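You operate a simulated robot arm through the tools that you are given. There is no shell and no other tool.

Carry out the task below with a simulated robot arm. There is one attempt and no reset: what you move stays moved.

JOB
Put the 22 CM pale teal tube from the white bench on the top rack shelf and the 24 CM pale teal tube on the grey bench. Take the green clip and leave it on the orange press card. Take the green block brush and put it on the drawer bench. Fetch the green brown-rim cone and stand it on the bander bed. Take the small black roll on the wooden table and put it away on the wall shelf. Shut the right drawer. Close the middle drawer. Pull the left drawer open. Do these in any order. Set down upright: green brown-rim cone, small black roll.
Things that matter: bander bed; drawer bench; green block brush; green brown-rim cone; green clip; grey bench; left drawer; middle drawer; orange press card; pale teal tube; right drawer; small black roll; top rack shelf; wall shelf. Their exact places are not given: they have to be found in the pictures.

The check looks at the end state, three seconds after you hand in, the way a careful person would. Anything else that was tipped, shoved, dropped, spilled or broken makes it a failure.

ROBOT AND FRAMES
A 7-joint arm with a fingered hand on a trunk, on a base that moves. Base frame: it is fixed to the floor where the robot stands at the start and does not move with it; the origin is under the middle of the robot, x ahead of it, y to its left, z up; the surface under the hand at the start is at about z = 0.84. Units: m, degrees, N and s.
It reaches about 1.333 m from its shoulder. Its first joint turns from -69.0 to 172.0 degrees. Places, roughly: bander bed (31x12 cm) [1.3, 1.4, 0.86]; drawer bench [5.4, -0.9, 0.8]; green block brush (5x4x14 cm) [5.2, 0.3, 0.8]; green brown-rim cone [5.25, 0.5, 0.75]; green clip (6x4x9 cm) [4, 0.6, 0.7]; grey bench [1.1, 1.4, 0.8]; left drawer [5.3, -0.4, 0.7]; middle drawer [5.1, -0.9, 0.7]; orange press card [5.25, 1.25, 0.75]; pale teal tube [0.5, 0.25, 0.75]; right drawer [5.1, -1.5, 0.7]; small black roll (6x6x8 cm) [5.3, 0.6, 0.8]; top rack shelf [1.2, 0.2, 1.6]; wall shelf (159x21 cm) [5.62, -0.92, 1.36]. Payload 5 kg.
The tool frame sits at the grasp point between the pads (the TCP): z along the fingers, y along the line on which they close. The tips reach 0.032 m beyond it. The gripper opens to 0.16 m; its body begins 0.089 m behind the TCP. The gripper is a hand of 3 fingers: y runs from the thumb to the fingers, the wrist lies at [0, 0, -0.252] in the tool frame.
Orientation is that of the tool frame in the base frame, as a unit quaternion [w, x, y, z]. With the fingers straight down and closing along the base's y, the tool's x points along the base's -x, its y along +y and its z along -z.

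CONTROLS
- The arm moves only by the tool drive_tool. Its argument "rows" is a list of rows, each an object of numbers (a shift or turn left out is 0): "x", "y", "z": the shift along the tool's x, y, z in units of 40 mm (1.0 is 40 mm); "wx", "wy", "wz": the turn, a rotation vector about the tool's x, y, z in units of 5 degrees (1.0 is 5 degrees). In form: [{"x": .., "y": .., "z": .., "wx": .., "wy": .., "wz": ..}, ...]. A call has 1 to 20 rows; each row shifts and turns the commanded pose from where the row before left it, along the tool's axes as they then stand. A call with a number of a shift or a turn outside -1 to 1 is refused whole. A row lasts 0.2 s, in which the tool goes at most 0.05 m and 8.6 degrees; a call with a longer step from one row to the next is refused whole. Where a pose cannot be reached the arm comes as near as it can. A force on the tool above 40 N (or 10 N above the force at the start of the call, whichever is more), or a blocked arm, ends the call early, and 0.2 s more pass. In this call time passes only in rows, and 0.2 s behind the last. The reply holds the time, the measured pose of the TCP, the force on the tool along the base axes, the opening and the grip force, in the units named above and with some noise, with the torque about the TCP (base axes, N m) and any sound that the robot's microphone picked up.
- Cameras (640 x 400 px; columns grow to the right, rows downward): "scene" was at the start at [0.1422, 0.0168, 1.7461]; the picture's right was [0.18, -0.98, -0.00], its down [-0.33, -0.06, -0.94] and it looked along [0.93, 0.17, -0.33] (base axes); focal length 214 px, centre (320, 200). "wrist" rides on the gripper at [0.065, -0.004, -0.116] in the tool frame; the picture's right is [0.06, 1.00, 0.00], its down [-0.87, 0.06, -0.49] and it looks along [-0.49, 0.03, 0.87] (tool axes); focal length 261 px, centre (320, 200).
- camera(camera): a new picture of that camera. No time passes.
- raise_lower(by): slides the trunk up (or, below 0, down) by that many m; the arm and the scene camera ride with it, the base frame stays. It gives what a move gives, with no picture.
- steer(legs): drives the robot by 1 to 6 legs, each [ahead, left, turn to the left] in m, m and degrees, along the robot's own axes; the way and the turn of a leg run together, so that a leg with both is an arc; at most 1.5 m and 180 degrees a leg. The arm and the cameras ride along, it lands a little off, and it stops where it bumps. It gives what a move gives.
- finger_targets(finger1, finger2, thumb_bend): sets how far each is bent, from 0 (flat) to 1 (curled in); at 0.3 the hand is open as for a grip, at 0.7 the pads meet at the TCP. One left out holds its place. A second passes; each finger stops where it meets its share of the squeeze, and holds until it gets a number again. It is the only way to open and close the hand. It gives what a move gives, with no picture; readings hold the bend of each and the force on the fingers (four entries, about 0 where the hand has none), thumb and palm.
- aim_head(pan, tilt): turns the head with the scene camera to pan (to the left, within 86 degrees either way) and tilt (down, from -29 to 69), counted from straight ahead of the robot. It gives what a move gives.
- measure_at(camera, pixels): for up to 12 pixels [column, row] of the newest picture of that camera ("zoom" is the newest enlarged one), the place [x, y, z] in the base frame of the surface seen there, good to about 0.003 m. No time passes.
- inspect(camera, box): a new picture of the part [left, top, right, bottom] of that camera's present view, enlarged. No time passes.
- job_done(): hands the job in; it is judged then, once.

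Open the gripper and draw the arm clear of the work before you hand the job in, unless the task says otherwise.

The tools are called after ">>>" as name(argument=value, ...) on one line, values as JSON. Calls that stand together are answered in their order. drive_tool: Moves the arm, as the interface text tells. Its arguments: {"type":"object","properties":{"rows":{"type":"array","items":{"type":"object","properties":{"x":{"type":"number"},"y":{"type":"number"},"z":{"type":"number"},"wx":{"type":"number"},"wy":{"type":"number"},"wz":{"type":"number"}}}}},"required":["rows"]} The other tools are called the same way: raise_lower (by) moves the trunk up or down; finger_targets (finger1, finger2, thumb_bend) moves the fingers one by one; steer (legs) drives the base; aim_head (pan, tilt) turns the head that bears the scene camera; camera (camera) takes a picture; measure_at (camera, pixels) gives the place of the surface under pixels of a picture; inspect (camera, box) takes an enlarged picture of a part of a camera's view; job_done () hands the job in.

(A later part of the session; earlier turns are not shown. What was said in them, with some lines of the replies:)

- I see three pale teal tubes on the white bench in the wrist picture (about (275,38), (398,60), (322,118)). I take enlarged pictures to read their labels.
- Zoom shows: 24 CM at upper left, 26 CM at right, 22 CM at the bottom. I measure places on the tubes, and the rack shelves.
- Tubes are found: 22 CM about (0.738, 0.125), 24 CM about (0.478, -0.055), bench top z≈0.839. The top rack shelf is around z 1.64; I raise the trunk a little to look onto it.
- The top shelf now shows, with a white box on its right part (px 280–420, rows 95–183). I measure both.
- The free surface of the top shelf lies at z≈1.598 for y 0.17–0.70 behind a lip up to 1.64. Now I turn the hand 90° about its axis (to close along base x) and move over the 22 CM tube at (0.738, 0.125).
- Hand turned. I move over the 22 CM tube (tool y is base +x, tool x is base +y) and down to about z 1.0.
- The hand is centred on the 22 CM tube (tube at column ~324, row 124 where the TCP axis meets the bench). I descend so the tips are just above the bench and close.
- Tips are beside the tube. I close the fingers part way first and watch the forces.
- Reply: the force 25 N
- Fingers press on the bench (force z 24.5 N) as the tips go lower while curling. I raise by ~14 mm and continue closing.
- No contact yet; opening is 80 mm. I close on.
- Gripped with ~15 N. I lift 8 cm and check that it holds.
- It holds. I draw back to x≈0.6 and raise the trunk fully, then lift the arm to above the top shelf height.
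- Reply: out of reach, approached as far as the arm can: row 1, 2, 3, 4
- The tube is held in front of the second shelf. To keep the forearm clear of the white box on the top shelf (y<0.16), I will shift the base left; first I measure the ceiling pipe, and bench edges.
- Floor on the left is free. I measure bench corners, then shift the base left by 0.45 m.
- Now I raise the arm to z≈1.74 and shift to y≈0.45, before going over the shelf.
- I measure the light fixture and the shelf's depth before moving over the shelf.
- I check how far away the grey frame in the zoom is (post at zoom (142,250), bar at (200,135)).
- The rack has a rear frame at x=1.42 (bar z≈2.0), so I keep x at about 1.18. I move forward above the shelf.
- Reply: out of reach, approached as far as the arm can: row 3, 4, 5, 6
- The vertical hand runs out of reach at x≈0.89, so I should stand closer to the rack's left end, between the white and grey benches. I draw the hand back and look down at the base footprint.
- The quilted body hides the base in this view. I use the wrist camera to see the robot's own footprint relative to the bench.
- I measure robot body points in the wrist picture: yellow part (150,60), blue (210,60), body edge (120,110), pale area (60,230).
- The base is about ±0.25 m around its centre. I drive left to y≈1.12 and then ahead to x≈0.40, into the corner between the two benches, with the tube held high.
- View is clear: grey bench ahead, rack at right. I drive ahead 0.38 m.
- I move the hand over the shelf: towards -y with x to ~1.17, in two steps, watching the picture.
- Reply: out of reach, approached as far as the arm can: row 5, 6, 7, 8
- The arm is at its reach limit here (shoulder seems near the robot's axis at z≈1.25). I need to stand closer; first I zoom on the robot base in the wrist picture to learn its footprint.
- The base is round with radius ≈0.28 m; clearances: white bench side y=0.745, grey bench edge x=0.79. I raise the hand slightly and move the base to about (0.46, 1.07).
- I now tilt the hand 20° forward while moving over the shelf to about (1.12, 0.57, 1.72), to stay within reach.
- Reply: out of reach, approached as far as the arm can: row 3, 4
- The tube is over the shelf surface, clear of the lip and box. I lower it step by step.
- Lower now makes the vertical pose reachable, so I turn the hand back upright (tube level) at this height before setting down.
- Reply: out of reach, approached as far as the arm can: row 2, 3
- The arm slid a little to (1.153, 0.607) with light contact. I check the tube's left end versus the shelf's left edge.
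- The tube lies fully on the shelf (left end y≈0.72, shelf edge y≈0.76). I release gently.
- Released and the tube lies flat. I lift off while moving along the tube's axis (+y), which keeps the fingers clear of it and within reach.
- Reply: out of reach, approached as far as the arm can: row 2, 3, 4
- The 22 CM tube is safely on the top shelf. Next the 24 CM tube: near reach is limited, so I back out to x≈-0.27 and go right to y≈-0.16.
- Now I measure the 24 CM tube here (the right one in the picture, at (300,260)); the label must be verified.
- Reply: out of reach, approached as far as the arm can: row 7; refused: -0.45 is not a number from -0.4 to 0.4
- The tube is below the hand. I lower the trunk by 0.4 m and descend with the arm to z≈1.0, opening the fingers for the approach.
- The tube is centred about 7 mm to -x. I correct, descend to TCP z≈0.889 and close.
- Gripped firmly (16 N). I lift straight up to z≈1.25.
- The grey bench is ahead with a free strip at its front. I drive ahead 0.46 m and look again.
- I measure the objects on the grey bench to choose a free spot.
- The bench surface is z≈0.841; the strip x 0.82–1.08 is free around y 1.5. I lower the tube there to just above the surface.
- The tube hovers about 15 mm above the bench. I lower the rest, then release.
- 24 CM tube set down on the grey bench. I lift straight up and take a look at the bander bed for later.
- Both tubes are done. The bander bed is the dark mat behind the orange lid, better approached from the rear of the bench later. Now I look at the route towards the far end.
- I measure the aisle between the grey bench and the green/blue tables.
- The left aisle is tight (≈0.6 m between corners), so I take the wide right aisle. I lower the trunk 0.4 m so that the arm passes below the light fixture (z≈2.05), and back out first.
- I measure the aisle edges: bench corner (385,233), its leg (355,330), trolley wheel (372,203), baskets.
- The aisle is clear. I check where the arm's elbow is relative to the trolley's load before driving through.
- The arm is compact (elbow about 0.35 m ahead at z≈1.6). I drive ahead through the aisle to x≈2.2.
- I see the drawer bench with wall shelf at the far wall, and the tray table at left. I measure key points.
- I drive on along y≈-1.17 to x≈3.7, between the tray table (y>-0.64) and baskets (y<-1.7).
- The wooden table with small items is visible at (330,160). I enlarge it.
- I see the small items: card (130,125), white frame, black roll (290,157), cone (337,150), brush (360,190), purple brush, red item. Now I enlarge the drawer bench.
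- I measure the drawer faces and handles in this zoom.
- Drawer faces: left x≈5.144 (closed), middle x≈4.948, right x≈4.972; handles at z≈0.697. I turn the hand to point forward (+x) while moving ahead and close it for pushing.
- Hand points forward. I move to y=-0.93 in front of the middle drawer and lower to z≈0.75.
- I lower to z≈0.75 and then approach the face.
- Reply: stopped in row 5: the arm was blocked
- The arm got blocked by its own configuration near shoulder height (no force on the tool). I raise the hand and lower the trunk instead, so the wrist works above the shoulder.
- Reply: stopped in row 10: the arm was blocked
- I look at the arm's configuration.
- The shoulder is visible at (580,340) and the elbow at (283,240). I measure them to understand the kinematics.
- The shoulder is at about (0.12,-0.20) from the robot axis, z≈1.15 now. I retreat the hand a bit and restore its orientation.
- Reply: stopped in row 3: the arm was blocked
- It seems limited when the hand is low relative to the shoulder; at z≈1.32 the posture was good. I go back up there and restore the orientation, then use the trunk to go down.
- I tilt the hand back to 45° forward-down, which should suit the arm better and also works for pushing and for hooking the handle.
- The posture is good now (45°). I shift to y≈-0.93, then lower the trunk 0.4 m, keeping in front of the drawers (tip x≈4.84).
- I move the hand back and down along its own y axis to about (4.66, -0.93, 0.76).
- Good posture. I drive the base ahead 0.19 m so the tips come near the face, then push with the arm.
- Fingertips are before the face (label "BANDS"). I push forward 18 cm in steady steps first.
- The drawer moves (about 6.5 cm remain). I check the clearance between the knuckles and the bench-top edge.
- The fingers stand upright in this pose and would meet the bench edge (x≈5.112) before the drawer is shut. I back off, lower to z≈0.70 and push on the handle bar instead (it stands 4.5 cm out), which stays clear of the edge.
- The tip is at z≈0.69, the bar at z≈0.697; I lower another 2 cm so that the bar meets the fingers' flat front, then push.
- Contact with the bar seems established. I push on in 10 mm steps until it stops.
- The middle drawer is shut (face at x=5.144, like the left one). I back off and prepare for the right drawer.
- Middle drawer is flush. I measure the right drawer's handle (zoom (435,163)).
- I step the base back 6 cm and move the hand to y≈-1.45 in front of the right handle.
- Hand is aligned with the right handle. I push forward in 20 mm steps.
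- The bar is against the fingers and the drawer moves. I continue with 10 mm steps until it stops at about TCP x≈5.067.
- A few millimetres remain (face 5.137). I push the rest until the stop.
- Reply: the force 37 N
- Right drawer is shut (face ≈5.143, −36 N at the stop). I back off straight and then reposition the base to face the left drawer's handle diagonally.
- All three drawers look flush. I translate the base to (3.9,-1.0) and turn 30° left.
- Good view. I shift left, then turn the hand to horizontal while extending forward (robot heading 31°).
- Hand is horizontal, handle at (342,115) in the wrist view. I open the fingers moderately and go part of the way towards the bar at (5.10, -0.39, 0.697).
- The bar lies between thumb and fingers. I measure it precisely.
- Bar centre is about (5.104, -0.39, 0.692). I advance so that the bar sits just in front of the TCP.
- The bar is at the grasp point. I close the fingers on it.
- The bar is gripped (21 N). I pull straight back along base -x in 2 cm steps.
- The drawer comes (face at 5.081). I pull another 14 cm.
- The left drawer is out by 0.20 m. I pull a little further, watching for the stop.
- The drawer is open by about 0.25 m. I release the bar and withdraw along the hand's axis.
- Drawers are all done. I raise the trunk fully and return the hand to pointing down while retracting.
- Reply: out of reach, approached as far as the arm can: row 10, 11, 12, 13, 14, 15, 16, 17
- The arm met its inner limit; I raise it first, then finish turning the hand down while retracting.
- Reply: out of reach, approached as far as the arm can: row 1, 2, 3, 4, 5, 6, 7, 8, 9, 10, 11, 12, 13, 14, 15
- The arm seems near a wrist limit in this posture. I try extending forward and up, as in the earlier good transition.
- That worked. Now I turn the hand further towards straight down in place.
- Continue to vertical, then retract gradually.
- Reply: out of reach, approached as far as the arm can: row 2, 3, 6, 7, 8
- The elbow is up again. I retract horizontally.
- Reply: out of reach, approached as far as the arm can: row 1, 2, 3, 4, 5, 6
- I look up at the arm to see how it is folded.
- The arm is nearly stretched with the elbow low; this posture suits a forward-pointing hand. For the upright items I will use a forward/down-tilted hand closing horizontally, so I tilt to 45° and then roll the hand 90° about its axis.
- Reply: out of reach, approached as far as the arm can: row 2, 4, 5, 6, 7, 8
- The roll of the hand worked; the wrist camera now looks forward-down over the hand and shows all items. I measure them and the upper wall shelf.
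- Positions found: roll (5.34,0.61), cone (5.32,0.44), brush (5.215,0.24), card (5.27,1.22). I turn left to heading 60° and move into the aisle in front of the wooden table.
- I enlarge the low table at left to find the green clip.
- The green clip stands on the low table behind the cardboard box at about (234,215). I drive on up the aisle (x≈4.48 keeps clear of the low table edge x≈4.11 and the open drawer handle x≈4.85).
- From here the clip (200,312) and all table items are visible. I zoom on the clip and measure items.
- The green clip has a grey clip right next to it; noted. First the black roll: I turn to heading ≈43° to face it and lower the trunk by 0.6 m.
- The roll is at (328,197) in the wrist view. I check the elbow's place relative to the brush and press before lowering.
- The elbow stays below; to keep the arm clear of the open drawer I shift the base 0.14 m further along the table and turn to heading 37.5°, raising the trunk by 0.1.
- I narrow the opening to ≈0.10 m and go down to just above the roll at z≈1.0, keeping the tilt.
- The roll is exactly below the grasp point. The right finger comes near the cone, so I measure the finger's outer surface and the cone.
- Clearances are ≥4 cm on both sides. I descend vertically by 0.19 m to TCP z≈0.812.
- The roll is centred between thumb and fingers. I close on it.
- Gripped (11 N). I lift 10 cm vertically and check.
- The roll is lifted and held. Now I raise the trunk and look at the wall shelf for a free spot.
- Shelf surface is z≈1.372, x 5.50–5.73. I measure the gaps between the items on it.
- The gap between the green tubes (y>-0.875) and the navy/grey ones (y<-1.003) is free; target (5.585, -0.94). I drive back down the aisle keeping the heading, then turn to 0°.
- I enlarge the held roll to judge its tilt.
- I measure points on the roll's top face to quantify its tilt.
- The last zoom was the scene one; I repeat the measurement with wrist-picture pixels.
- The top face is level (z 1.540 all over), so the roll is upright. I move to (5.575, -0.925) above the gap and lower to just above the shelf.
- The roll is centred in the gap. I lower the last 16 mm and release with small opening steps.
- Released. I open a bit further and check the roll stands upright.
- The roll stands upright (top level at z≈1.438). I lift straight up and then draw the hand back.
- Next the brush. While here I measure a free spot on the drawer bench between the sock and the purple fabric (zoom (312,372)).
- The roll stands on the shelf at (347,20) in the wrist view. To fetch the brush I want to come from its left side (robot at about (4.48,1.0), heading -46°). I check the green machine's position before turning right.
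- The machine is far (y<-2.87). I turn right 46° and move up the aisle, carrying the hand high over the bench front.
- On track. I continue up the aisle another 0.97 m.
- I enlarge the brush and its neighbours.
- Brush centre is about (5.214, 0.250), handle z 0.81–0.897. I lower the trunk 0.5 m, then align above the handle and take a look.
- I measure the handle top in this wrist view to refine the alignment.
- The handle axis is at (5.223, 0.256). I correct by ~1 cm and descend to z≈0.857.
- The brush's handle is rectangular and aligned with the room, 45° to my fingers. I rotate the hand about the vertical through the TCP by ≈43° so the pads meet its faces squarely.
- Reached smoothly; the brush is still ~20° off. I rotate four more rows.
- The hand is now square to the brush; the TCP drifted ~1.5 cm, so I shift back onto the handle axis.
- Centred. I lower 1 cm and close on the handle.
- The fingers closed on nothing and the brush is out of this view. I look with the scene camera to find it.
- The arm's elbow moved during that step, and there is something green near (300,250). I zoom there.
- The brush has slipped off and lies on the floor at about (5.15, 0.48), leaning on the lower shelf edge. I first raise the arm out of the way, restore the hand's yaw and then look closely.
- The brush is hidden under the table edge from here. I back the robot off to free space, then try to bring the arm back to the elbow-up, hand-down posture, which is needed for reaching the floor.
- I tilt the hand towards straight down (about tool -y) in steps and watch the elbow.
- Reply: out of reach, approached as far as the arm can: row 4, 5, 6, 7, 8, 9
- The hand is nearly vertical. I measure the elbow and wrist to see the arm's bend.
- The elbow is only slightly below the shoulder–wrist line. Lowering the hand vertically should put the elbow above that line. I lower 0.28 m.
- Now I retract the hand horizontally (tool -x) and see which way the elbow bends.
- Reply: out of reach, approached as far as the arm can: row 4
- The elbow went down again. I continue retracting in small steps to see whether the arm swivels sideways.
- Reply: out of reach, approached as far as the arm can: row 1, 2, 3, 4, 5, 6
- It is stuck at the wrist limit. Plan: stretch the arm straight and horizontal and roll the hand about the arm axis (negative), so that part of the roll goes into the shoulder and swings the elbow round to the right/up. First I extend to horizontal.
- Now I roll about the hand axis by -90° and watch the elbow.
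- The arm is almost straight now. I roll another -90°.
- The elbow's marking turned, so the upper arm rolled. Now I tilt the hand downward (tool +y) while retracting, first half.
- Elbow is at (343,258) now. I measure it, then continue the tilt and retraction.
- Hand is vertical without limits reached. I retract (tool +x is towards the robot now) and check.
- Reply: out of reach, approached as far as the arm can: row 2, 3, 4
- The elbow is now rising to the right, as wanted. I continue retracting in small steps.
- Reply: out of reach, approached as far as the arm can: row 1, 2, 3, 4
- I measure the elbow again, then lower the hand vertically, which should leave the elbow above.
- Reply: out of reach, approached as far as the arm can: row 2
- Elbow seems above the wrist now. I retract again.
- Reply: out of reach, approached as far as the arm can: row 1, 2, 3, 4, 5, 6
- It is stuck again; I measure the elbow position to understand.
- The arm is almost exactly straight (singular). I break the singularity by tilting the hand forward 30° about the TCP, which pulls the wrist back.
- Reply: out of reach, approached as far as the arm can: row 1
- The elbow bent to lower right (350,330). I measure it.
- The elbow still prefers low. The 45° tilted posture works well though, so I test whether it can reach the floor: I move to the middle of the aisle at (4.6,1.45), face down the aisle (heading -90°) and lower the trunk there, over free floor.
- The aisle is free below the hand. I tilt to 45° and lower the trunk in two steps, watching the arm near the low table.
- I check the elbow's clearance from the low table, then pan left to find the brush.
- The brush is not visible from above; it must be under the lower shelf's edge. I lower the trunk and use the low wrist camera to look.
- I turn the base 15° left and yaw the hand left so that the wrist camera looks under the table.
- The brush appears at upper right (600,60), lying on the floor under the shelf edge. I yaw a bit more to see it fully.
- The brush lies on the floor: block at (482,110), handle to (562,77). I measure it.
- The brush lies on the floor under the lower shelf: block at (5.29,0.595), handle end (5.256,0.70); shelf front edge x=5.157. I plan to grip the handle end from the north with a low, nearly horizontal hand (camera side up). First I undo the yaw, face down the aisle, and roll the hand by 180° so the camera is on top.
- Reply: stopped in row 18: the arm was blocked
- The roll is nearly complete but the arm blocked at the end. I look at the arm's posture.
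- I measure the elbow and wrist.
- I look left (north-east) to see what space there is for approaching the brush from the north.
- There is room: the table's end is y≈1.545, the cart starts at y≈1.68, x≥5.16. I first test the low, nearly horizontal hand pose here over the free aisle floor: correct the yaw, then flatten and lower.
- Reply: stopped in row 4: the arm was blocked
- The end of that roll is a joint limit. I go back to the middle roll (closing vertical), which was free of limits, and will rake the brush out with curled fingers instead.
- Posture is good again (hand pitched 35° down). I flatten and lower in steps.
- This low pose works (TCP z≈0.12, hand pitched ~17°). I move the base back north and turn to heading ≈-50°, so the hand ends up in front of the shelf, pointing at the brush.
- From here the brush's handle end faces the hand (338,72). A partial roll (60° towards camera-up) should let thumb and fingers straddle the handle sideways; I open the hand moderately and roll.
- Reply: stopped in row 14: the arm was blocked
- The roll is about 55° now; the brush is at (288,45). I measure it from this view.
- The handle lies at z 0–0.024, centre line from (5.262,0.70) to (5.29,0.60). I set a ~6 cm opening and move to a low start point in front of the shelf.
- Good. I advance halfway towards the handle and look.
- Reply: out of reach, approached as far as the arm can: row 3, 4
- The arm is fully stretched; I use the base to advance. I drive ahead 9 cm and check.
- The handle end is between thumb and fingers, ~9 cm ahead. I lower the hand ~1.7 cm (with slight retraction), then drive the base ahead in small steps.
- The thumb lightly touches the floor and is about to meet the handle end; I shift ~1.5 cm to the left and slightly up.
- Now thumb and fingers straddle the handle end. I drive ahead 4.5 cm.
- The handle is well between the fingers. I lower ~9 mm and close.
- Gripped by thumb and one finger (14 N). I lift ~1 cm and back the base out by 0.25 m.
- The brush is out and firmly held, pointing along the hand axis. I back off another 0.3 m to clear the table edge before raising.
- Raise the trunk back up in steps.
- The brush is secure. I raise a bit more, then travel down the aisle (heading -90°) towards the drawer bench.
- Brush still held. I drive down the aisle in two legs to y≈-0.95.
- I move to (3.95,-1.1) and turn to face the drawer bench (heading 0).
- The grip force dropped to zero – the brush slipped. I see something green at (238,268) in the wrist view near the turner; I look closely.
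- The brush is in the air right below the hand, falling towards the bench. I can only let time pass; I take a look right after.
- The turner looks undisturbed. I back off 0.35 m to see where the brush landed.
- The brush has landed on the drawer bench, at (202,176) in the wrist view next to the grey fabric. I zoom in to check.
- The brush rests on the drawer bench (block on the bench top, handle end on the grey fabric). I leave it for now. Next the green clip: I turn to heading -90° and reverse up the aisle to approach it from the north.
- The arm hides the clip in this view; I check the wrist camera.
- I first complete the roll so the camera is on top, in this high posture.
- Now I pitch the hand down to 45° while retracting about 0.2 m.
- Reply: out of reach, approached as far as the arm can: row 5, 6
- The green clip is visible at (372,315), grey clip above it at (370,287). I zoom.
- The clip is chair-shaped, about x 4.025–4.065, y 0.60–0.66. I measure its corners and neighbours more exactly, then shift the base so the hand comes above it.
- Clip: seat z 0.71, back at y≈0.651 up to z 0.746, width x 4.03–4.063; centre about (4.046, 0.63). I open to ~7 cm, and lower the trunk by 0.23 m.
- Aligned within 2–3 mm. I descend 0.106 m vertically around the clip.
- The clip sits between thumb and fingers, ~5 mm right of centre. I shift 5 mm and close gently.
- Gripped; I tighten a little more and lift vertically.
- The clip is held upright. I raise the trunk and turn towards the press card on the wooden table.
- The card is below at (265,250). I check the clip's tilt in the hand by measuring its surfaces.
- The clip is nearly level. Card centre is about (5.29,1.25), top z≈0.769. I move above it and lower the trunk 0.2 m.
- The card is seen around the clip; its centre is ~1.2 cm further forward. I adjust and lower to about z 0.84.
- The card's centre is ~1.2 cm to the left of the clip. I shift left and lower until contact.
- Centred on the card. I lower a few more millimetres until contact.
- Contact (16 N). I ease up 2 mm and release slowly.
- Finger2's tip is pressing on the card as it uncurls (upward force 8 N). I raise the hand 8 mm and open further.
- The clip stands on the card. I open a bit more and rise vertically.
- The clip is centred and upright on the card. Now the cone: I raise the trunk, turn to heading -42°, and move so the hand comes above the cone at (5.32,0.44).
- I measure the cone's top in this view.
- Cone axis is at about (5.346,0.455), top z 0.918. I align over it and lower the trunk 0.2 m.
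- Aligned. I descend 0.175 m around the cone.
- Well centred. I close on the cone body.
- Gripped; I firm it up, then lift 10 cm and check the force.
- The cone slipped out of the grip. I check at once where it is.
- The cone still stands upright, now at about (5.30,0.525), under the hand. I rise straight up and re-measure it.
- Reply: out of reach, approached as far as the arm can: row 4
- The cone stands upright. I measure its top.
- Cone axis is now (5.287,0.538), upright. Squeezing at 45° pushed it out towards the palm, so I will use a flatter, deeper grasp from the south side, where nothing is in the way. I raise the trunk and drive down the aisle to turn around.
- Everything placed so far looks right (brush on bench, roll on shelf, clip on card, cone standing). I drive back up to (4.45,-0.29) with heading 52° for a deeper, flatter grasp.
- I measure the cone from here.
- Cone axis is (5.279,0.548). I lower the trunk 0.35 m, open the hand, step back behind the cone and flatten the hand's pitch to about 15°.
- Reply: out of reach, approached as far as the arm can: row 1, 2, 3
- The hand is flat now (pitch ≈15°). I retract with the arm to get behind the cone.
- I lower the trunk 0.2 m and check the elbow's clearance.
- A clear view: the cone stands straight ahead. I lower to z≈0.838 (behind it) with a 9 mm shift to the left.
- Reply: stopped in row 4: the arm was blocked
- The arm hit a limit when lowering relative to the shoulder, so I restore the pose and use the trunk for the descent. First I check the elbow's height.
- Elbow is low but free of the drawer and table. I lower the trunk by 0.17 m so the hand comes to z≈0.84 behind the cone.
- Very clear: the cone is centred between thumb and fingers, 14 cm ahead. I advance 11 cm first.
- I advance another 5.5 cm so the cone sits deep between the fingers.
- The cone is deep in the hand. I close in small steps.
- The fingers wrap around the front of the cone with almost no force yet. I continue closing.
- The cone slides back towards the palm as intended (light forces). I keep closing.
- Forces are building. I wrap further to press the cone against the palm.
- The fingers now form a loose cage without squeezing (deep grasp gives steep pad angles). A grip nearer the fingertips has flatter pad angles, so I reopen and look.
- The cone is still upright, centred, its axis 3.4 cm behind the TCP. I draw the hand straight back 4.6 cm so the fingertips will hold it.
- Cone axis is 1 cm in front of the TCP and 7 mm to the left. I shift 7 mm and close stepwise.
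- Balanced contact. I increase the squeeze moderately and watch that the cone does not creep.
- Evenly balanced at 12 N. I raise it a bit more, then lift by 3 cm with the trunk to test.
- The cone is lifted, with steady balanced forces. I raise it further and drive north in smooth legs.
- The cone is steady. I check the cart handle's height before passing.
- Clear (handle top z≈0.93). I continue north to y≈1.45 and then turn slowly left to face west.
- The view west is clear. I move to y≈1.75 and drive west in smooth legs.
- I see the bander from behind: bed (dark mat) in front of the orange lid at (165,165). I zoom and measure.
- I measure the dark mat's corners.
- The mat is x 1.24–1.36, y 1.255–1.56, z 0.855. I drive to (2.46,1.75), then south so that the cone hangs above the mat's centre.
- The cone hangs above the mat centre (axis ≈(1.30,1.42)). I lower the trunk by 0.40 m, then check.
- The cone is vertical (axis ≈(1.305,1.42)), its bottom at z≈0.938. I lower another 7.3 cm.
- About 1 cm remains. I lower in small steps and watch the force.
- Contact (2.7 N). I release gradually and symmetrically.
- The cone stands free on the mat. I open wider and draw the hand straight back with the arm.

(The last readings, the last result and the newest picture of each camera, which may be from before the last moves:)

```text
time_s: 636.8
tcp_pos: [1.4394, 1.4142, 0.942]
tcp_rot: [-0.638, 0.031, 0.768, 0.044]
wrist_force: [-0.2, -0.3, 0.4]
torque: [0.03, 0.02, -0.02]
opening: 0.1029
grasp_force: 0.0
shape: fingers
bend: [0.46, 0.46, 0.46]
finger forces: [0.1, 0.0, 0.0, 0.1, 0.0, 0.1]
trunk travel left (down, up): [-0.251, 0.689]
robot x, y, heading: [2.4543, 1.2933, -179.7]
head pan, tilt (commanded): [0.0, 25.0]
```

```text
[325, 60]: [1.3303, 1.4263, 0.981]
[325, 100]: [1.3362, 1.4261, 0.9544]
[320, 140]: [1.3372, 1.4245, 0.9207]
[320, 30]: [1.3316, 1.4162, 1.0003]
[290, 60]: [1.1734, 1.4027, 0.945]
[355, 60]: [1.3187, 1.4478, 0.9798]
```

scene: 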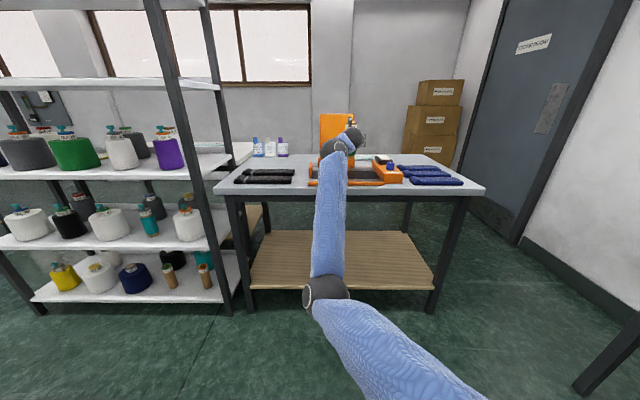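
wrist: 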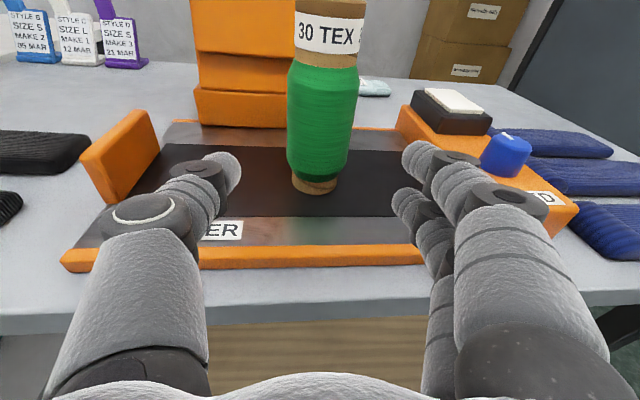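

The cone stands upright in the middle of the bander mat. I raise the trunk clear of it and look over the results here: 24 CM tube, cone, and the top rack shelf.

>>> raise_lower(by=0.4)

>>> raise_lower(by=0.28)

>>> aim_head(pan=15, tilt=20)

>>> camera(camera="scene")

>>> inspect(camera="scene", box=[60, 60, 260, 200])

>>> camera(camera="wrist")

```text
time_s: 640.6
tcp_pos: [1.4384, 1.4156, 1.3367]
tcp_rot: [-0.637, 0.031, 0.769, 0.045]
wrist_force: [-0.5, -0.2, -0.5]
torque: [-0.01, -0.01, 0.0]
opening: 0.1029
grasp_force: 0.0
shape: fingers
bend: [0.46, 0.46, 0.46]
finger forces: [0.0, 0.0, 0.0, 0.0, 0.0, 0.1]
trunk travel left (down, up): [-0.651, 0.289]
robot x, y, heading: [2.4499, 1.288, -179.8]
head pan, tilt (commanded): [0.0, 25.0]
```

```text
time_s: 643.5
tcp_pos: [1.437, 1.4141, 1.6173]
tcp_rot: [-0.636, 0.031, 0.769, 0.045]
wrist_force: [0.3, 0.2, 0.8]
torque: [0.01, 0.02, 0.01]
opening: 0.103
grasp_force: 0.0
shape: fingers
bend: [0.46, 0.46, 0.46]
finger forces: [0.0, 0.0, 0.0, 0.0, 0.0, 0.1]
trunk travel left (down, up): [-0.931, 0.009]
robot x, y, heading: [2.4517, 1.2874, -179.7]
head pan, tilt (commanded): [0.0, 25.0]
```

```text
time_s: 644.2
tcp_pos: [1.4376, 1.4145, 1.6171]
tcp_rot: [-0.637, 0.031, 0.769, 0.045]
wrist_force: [-0.1, -0.3, 0.6]
torque: [-0.03, 0.01, -0.01]
opening: 0.1031
grasp_force: 0.1
shape: fingers
bend: [0.46, 0.46, 0.46]
finger forces: [0.0, 0.0, 0.0, 0.0, 0.0, 0.0]
trunk travel left (down, up): [-0.931, 0.009]
robot x, y, heading: [2.4523, 1.2932, -179.4]
head pan, tilt (commanded): [15.0, 20.0]
```

```text
taken
```

scene: 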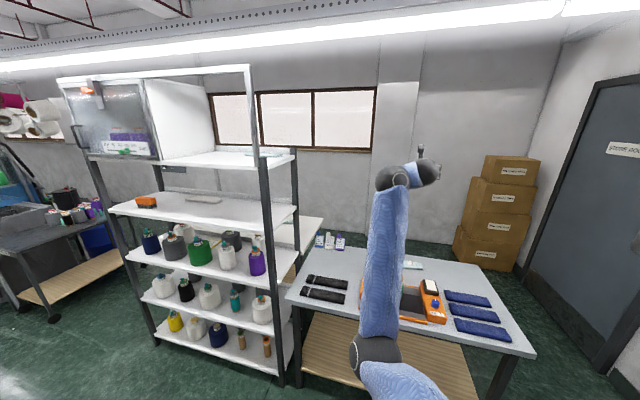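

```text
2.86 times, centred on (160, 130) of scene
```

zoom: 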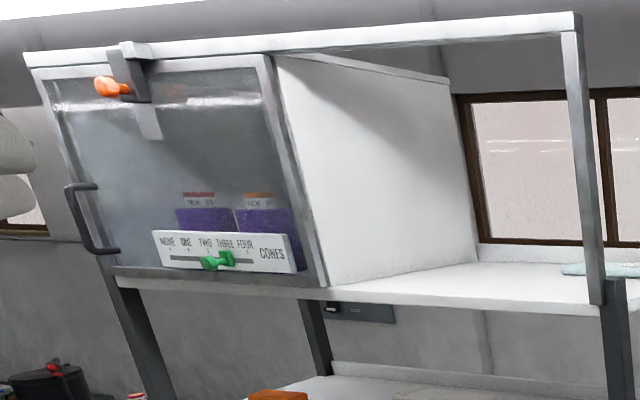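

```text
taken
```

wrist: 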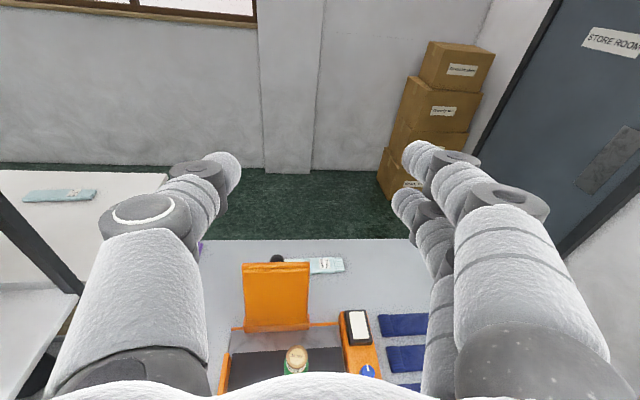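

The 22 CM tube lies on the top shelf, the 24 CM tube and the cone are in place. I draw the robot clear: north to y≈1.75, then back east.

>>> steer(legs=[[0, -0.46, 0], [-0.6, 0, 0]])

>>> aim_head(pan=10, tilt=20)

>>> camera(camera="scene")

>>> inspect(camera="scene", box=[130, 60, 370, 230])

```text
time_s: 650.0
tcp_pos: [2.0323, 1.8645, 1.6172]
tcp_rot: [-0.637, 0.024, 0.77, 0.04]
wrist_force: [0.4, 0.4, 0.1]
torque: [-0.01, 0.02, -0.02]
opening: 0.103
grasp_force: 0.0
shape: fingers
bend: [0.46, 0.46, 0.46]
finger forces: [0.1, 0.0, 0.1, 0.0, 0.1, 0.0]
trunk travel left (down, up): [-0.931, 0.009]
robot x, y, heading: [3.0526, 1.7577, -178.5]
head pan, tilt (commanded): [15.0, 20.0]
```

```text
time_s: 650.6
tcp_pos: [2.0325, 1.8639, 1.6183]
tcp_rot: [-0.637, 0.024, 0.769, 0.04]
wrist_force: [0.5, -0.4, -0.3]
torque: [0.0, 0.0, 0.0]
opening: 0.1032
grasp_force: 0.0
shape: fingers
bend: [0.46, 0.46, 0.46]
finger forces: [0.0, 0.0, 0.1, 0.0, 0.0, 0.0]
trunk travel left (down, up): [-0.931, 0.009]
robot x, y, heading: [3.0543, 1.7595, -178.7]
head pan, tilt (commanded): [10.0, 20.0]
```

```text
taken
```

scene: 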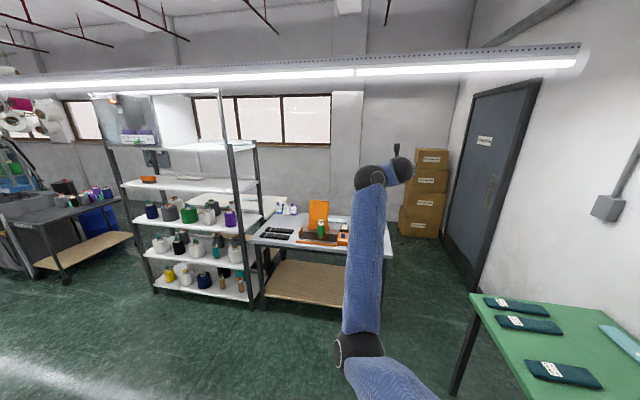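

```text
2.35 times, centred on (250, 145) of scene
```

zoom: 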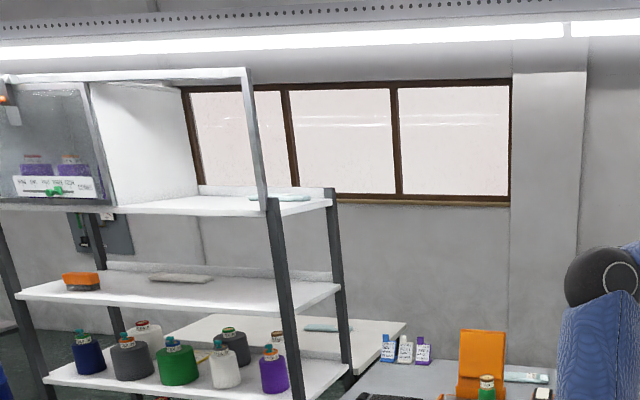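

Everything on this side is in place. I open the hand fully before handing in.

>>> finger_targets(finger1=0.3, finger2=0.3, thumb_bend=0.3)

>>> aim_head(pan=86, tilt=20)

>>> camera(camera="scene")

```text
time_s: 651.6
tcp_pos: [2.0326, 1.8637, 1.6176]
tcp_rot: [-0.637, 0.024, 0.769, 0.04]
wrist_force: [0.6, -0.4, 0.6]
torque: [-0.02, 0.0, 0.01]
opening: 0.1673
grasp_force: 0.1
shape: fingers
bend: [0.3, 0.3, 0.3]
finger forces: [0.1, 0.0, 0.1, 0.0, 0.1, 0.0]
trunk travel left (down, up): [-0.931, 0.009]
robot x, y, heading: [3.0498, 1.7613, -178.5]
head pan, tilt (commanded): [10.0, 20.0]
```

```text
time_s: 653.1
tcp_pos: [2.032, 1.8635, 1.6177]
tcp_rot: [-0.637, 0.023, 0.77, 0.039]
wrist_force: [0.2, 0.4, -0.1]
torque: [0.0, 0.0, 0.01]
opening: 0.1672
grasp_force: 0.0
shape: fingers
bend: [0.3, 0.3, 0.3]
finger forces: [0.0, 0.0, 0.0, 0.0, 0.0, 0.0]
trunk travel left (down, up): [-0.931, 0.009]
robot x, y, heading: [3.0506, 1.7569, -178.7]
head pan, tilt (commanded): [85.9, 20.0]
```

```text
taken
```

scene: 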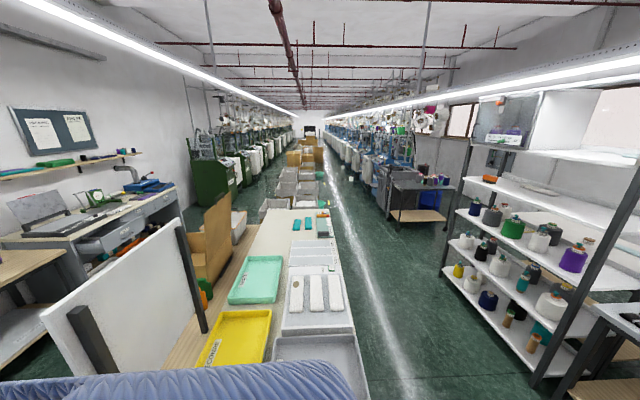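

From here I can still see the drawer bench and wall shelf on the left; I zoom in for a last check.

>>> inspect(camera="scene", box=[0, 130, 200, 270])

```text
2.86 times, centred on (100, 200) of scene
```

zoom: 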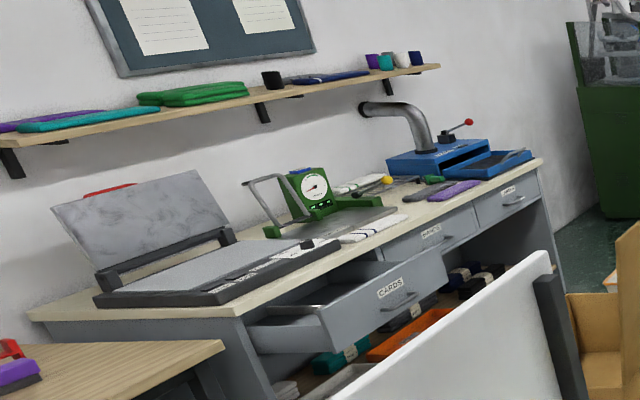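

The last check shows the roll upright on the wall shelf, the left drawer open, and the middle and right drawers shut. The brush is on the drawer bench. The gripper is open and the arm is clear, so I hand the job in.

>>> job_done()

```text
The job is handed in.
```

I finished all nine parts of the job and handed it in. One thing to know before you judge it is that I dropped the brush twice on the way.

| Item | Where it is now |
|---|---|
| 22 CM pale teal tube | Flat on the top rack shelf |
| 24 CM pale teal tube | Flat on the grey bench |
| Green clip | Standing on the orange press card |
| Green block brush | Lying on the drawer bench, beside the turner |
| Green brown-rim cone | Upright on the bander bed |
| Small black roll | Upright on the wall shelf, between the green and navy tubes |
| Right drawer | Shut |
| Middle drawer | Shut |
| Left drawer | Open about 25 cm |

- **Brush:** I first knocked it off the wooden table to the floor and had to pull it out from under the lower shelf. It then slipped from the hand and fell about half a metre onto the drawer bench. Its block end rests on the bench top, and its handle lies across the end of the grey fabric. In the pictures the fabric and turner look unmoved. I left the brush there because my grip on its thin handle had already failed twice.
- **Cone:** It slipped out of my first grip and slid about 10 cm across the wooden table without tipping. The second grip held.

As far as the later pictures show, nothing else was disturbed. The gripper is open and the arm is clear of the work.
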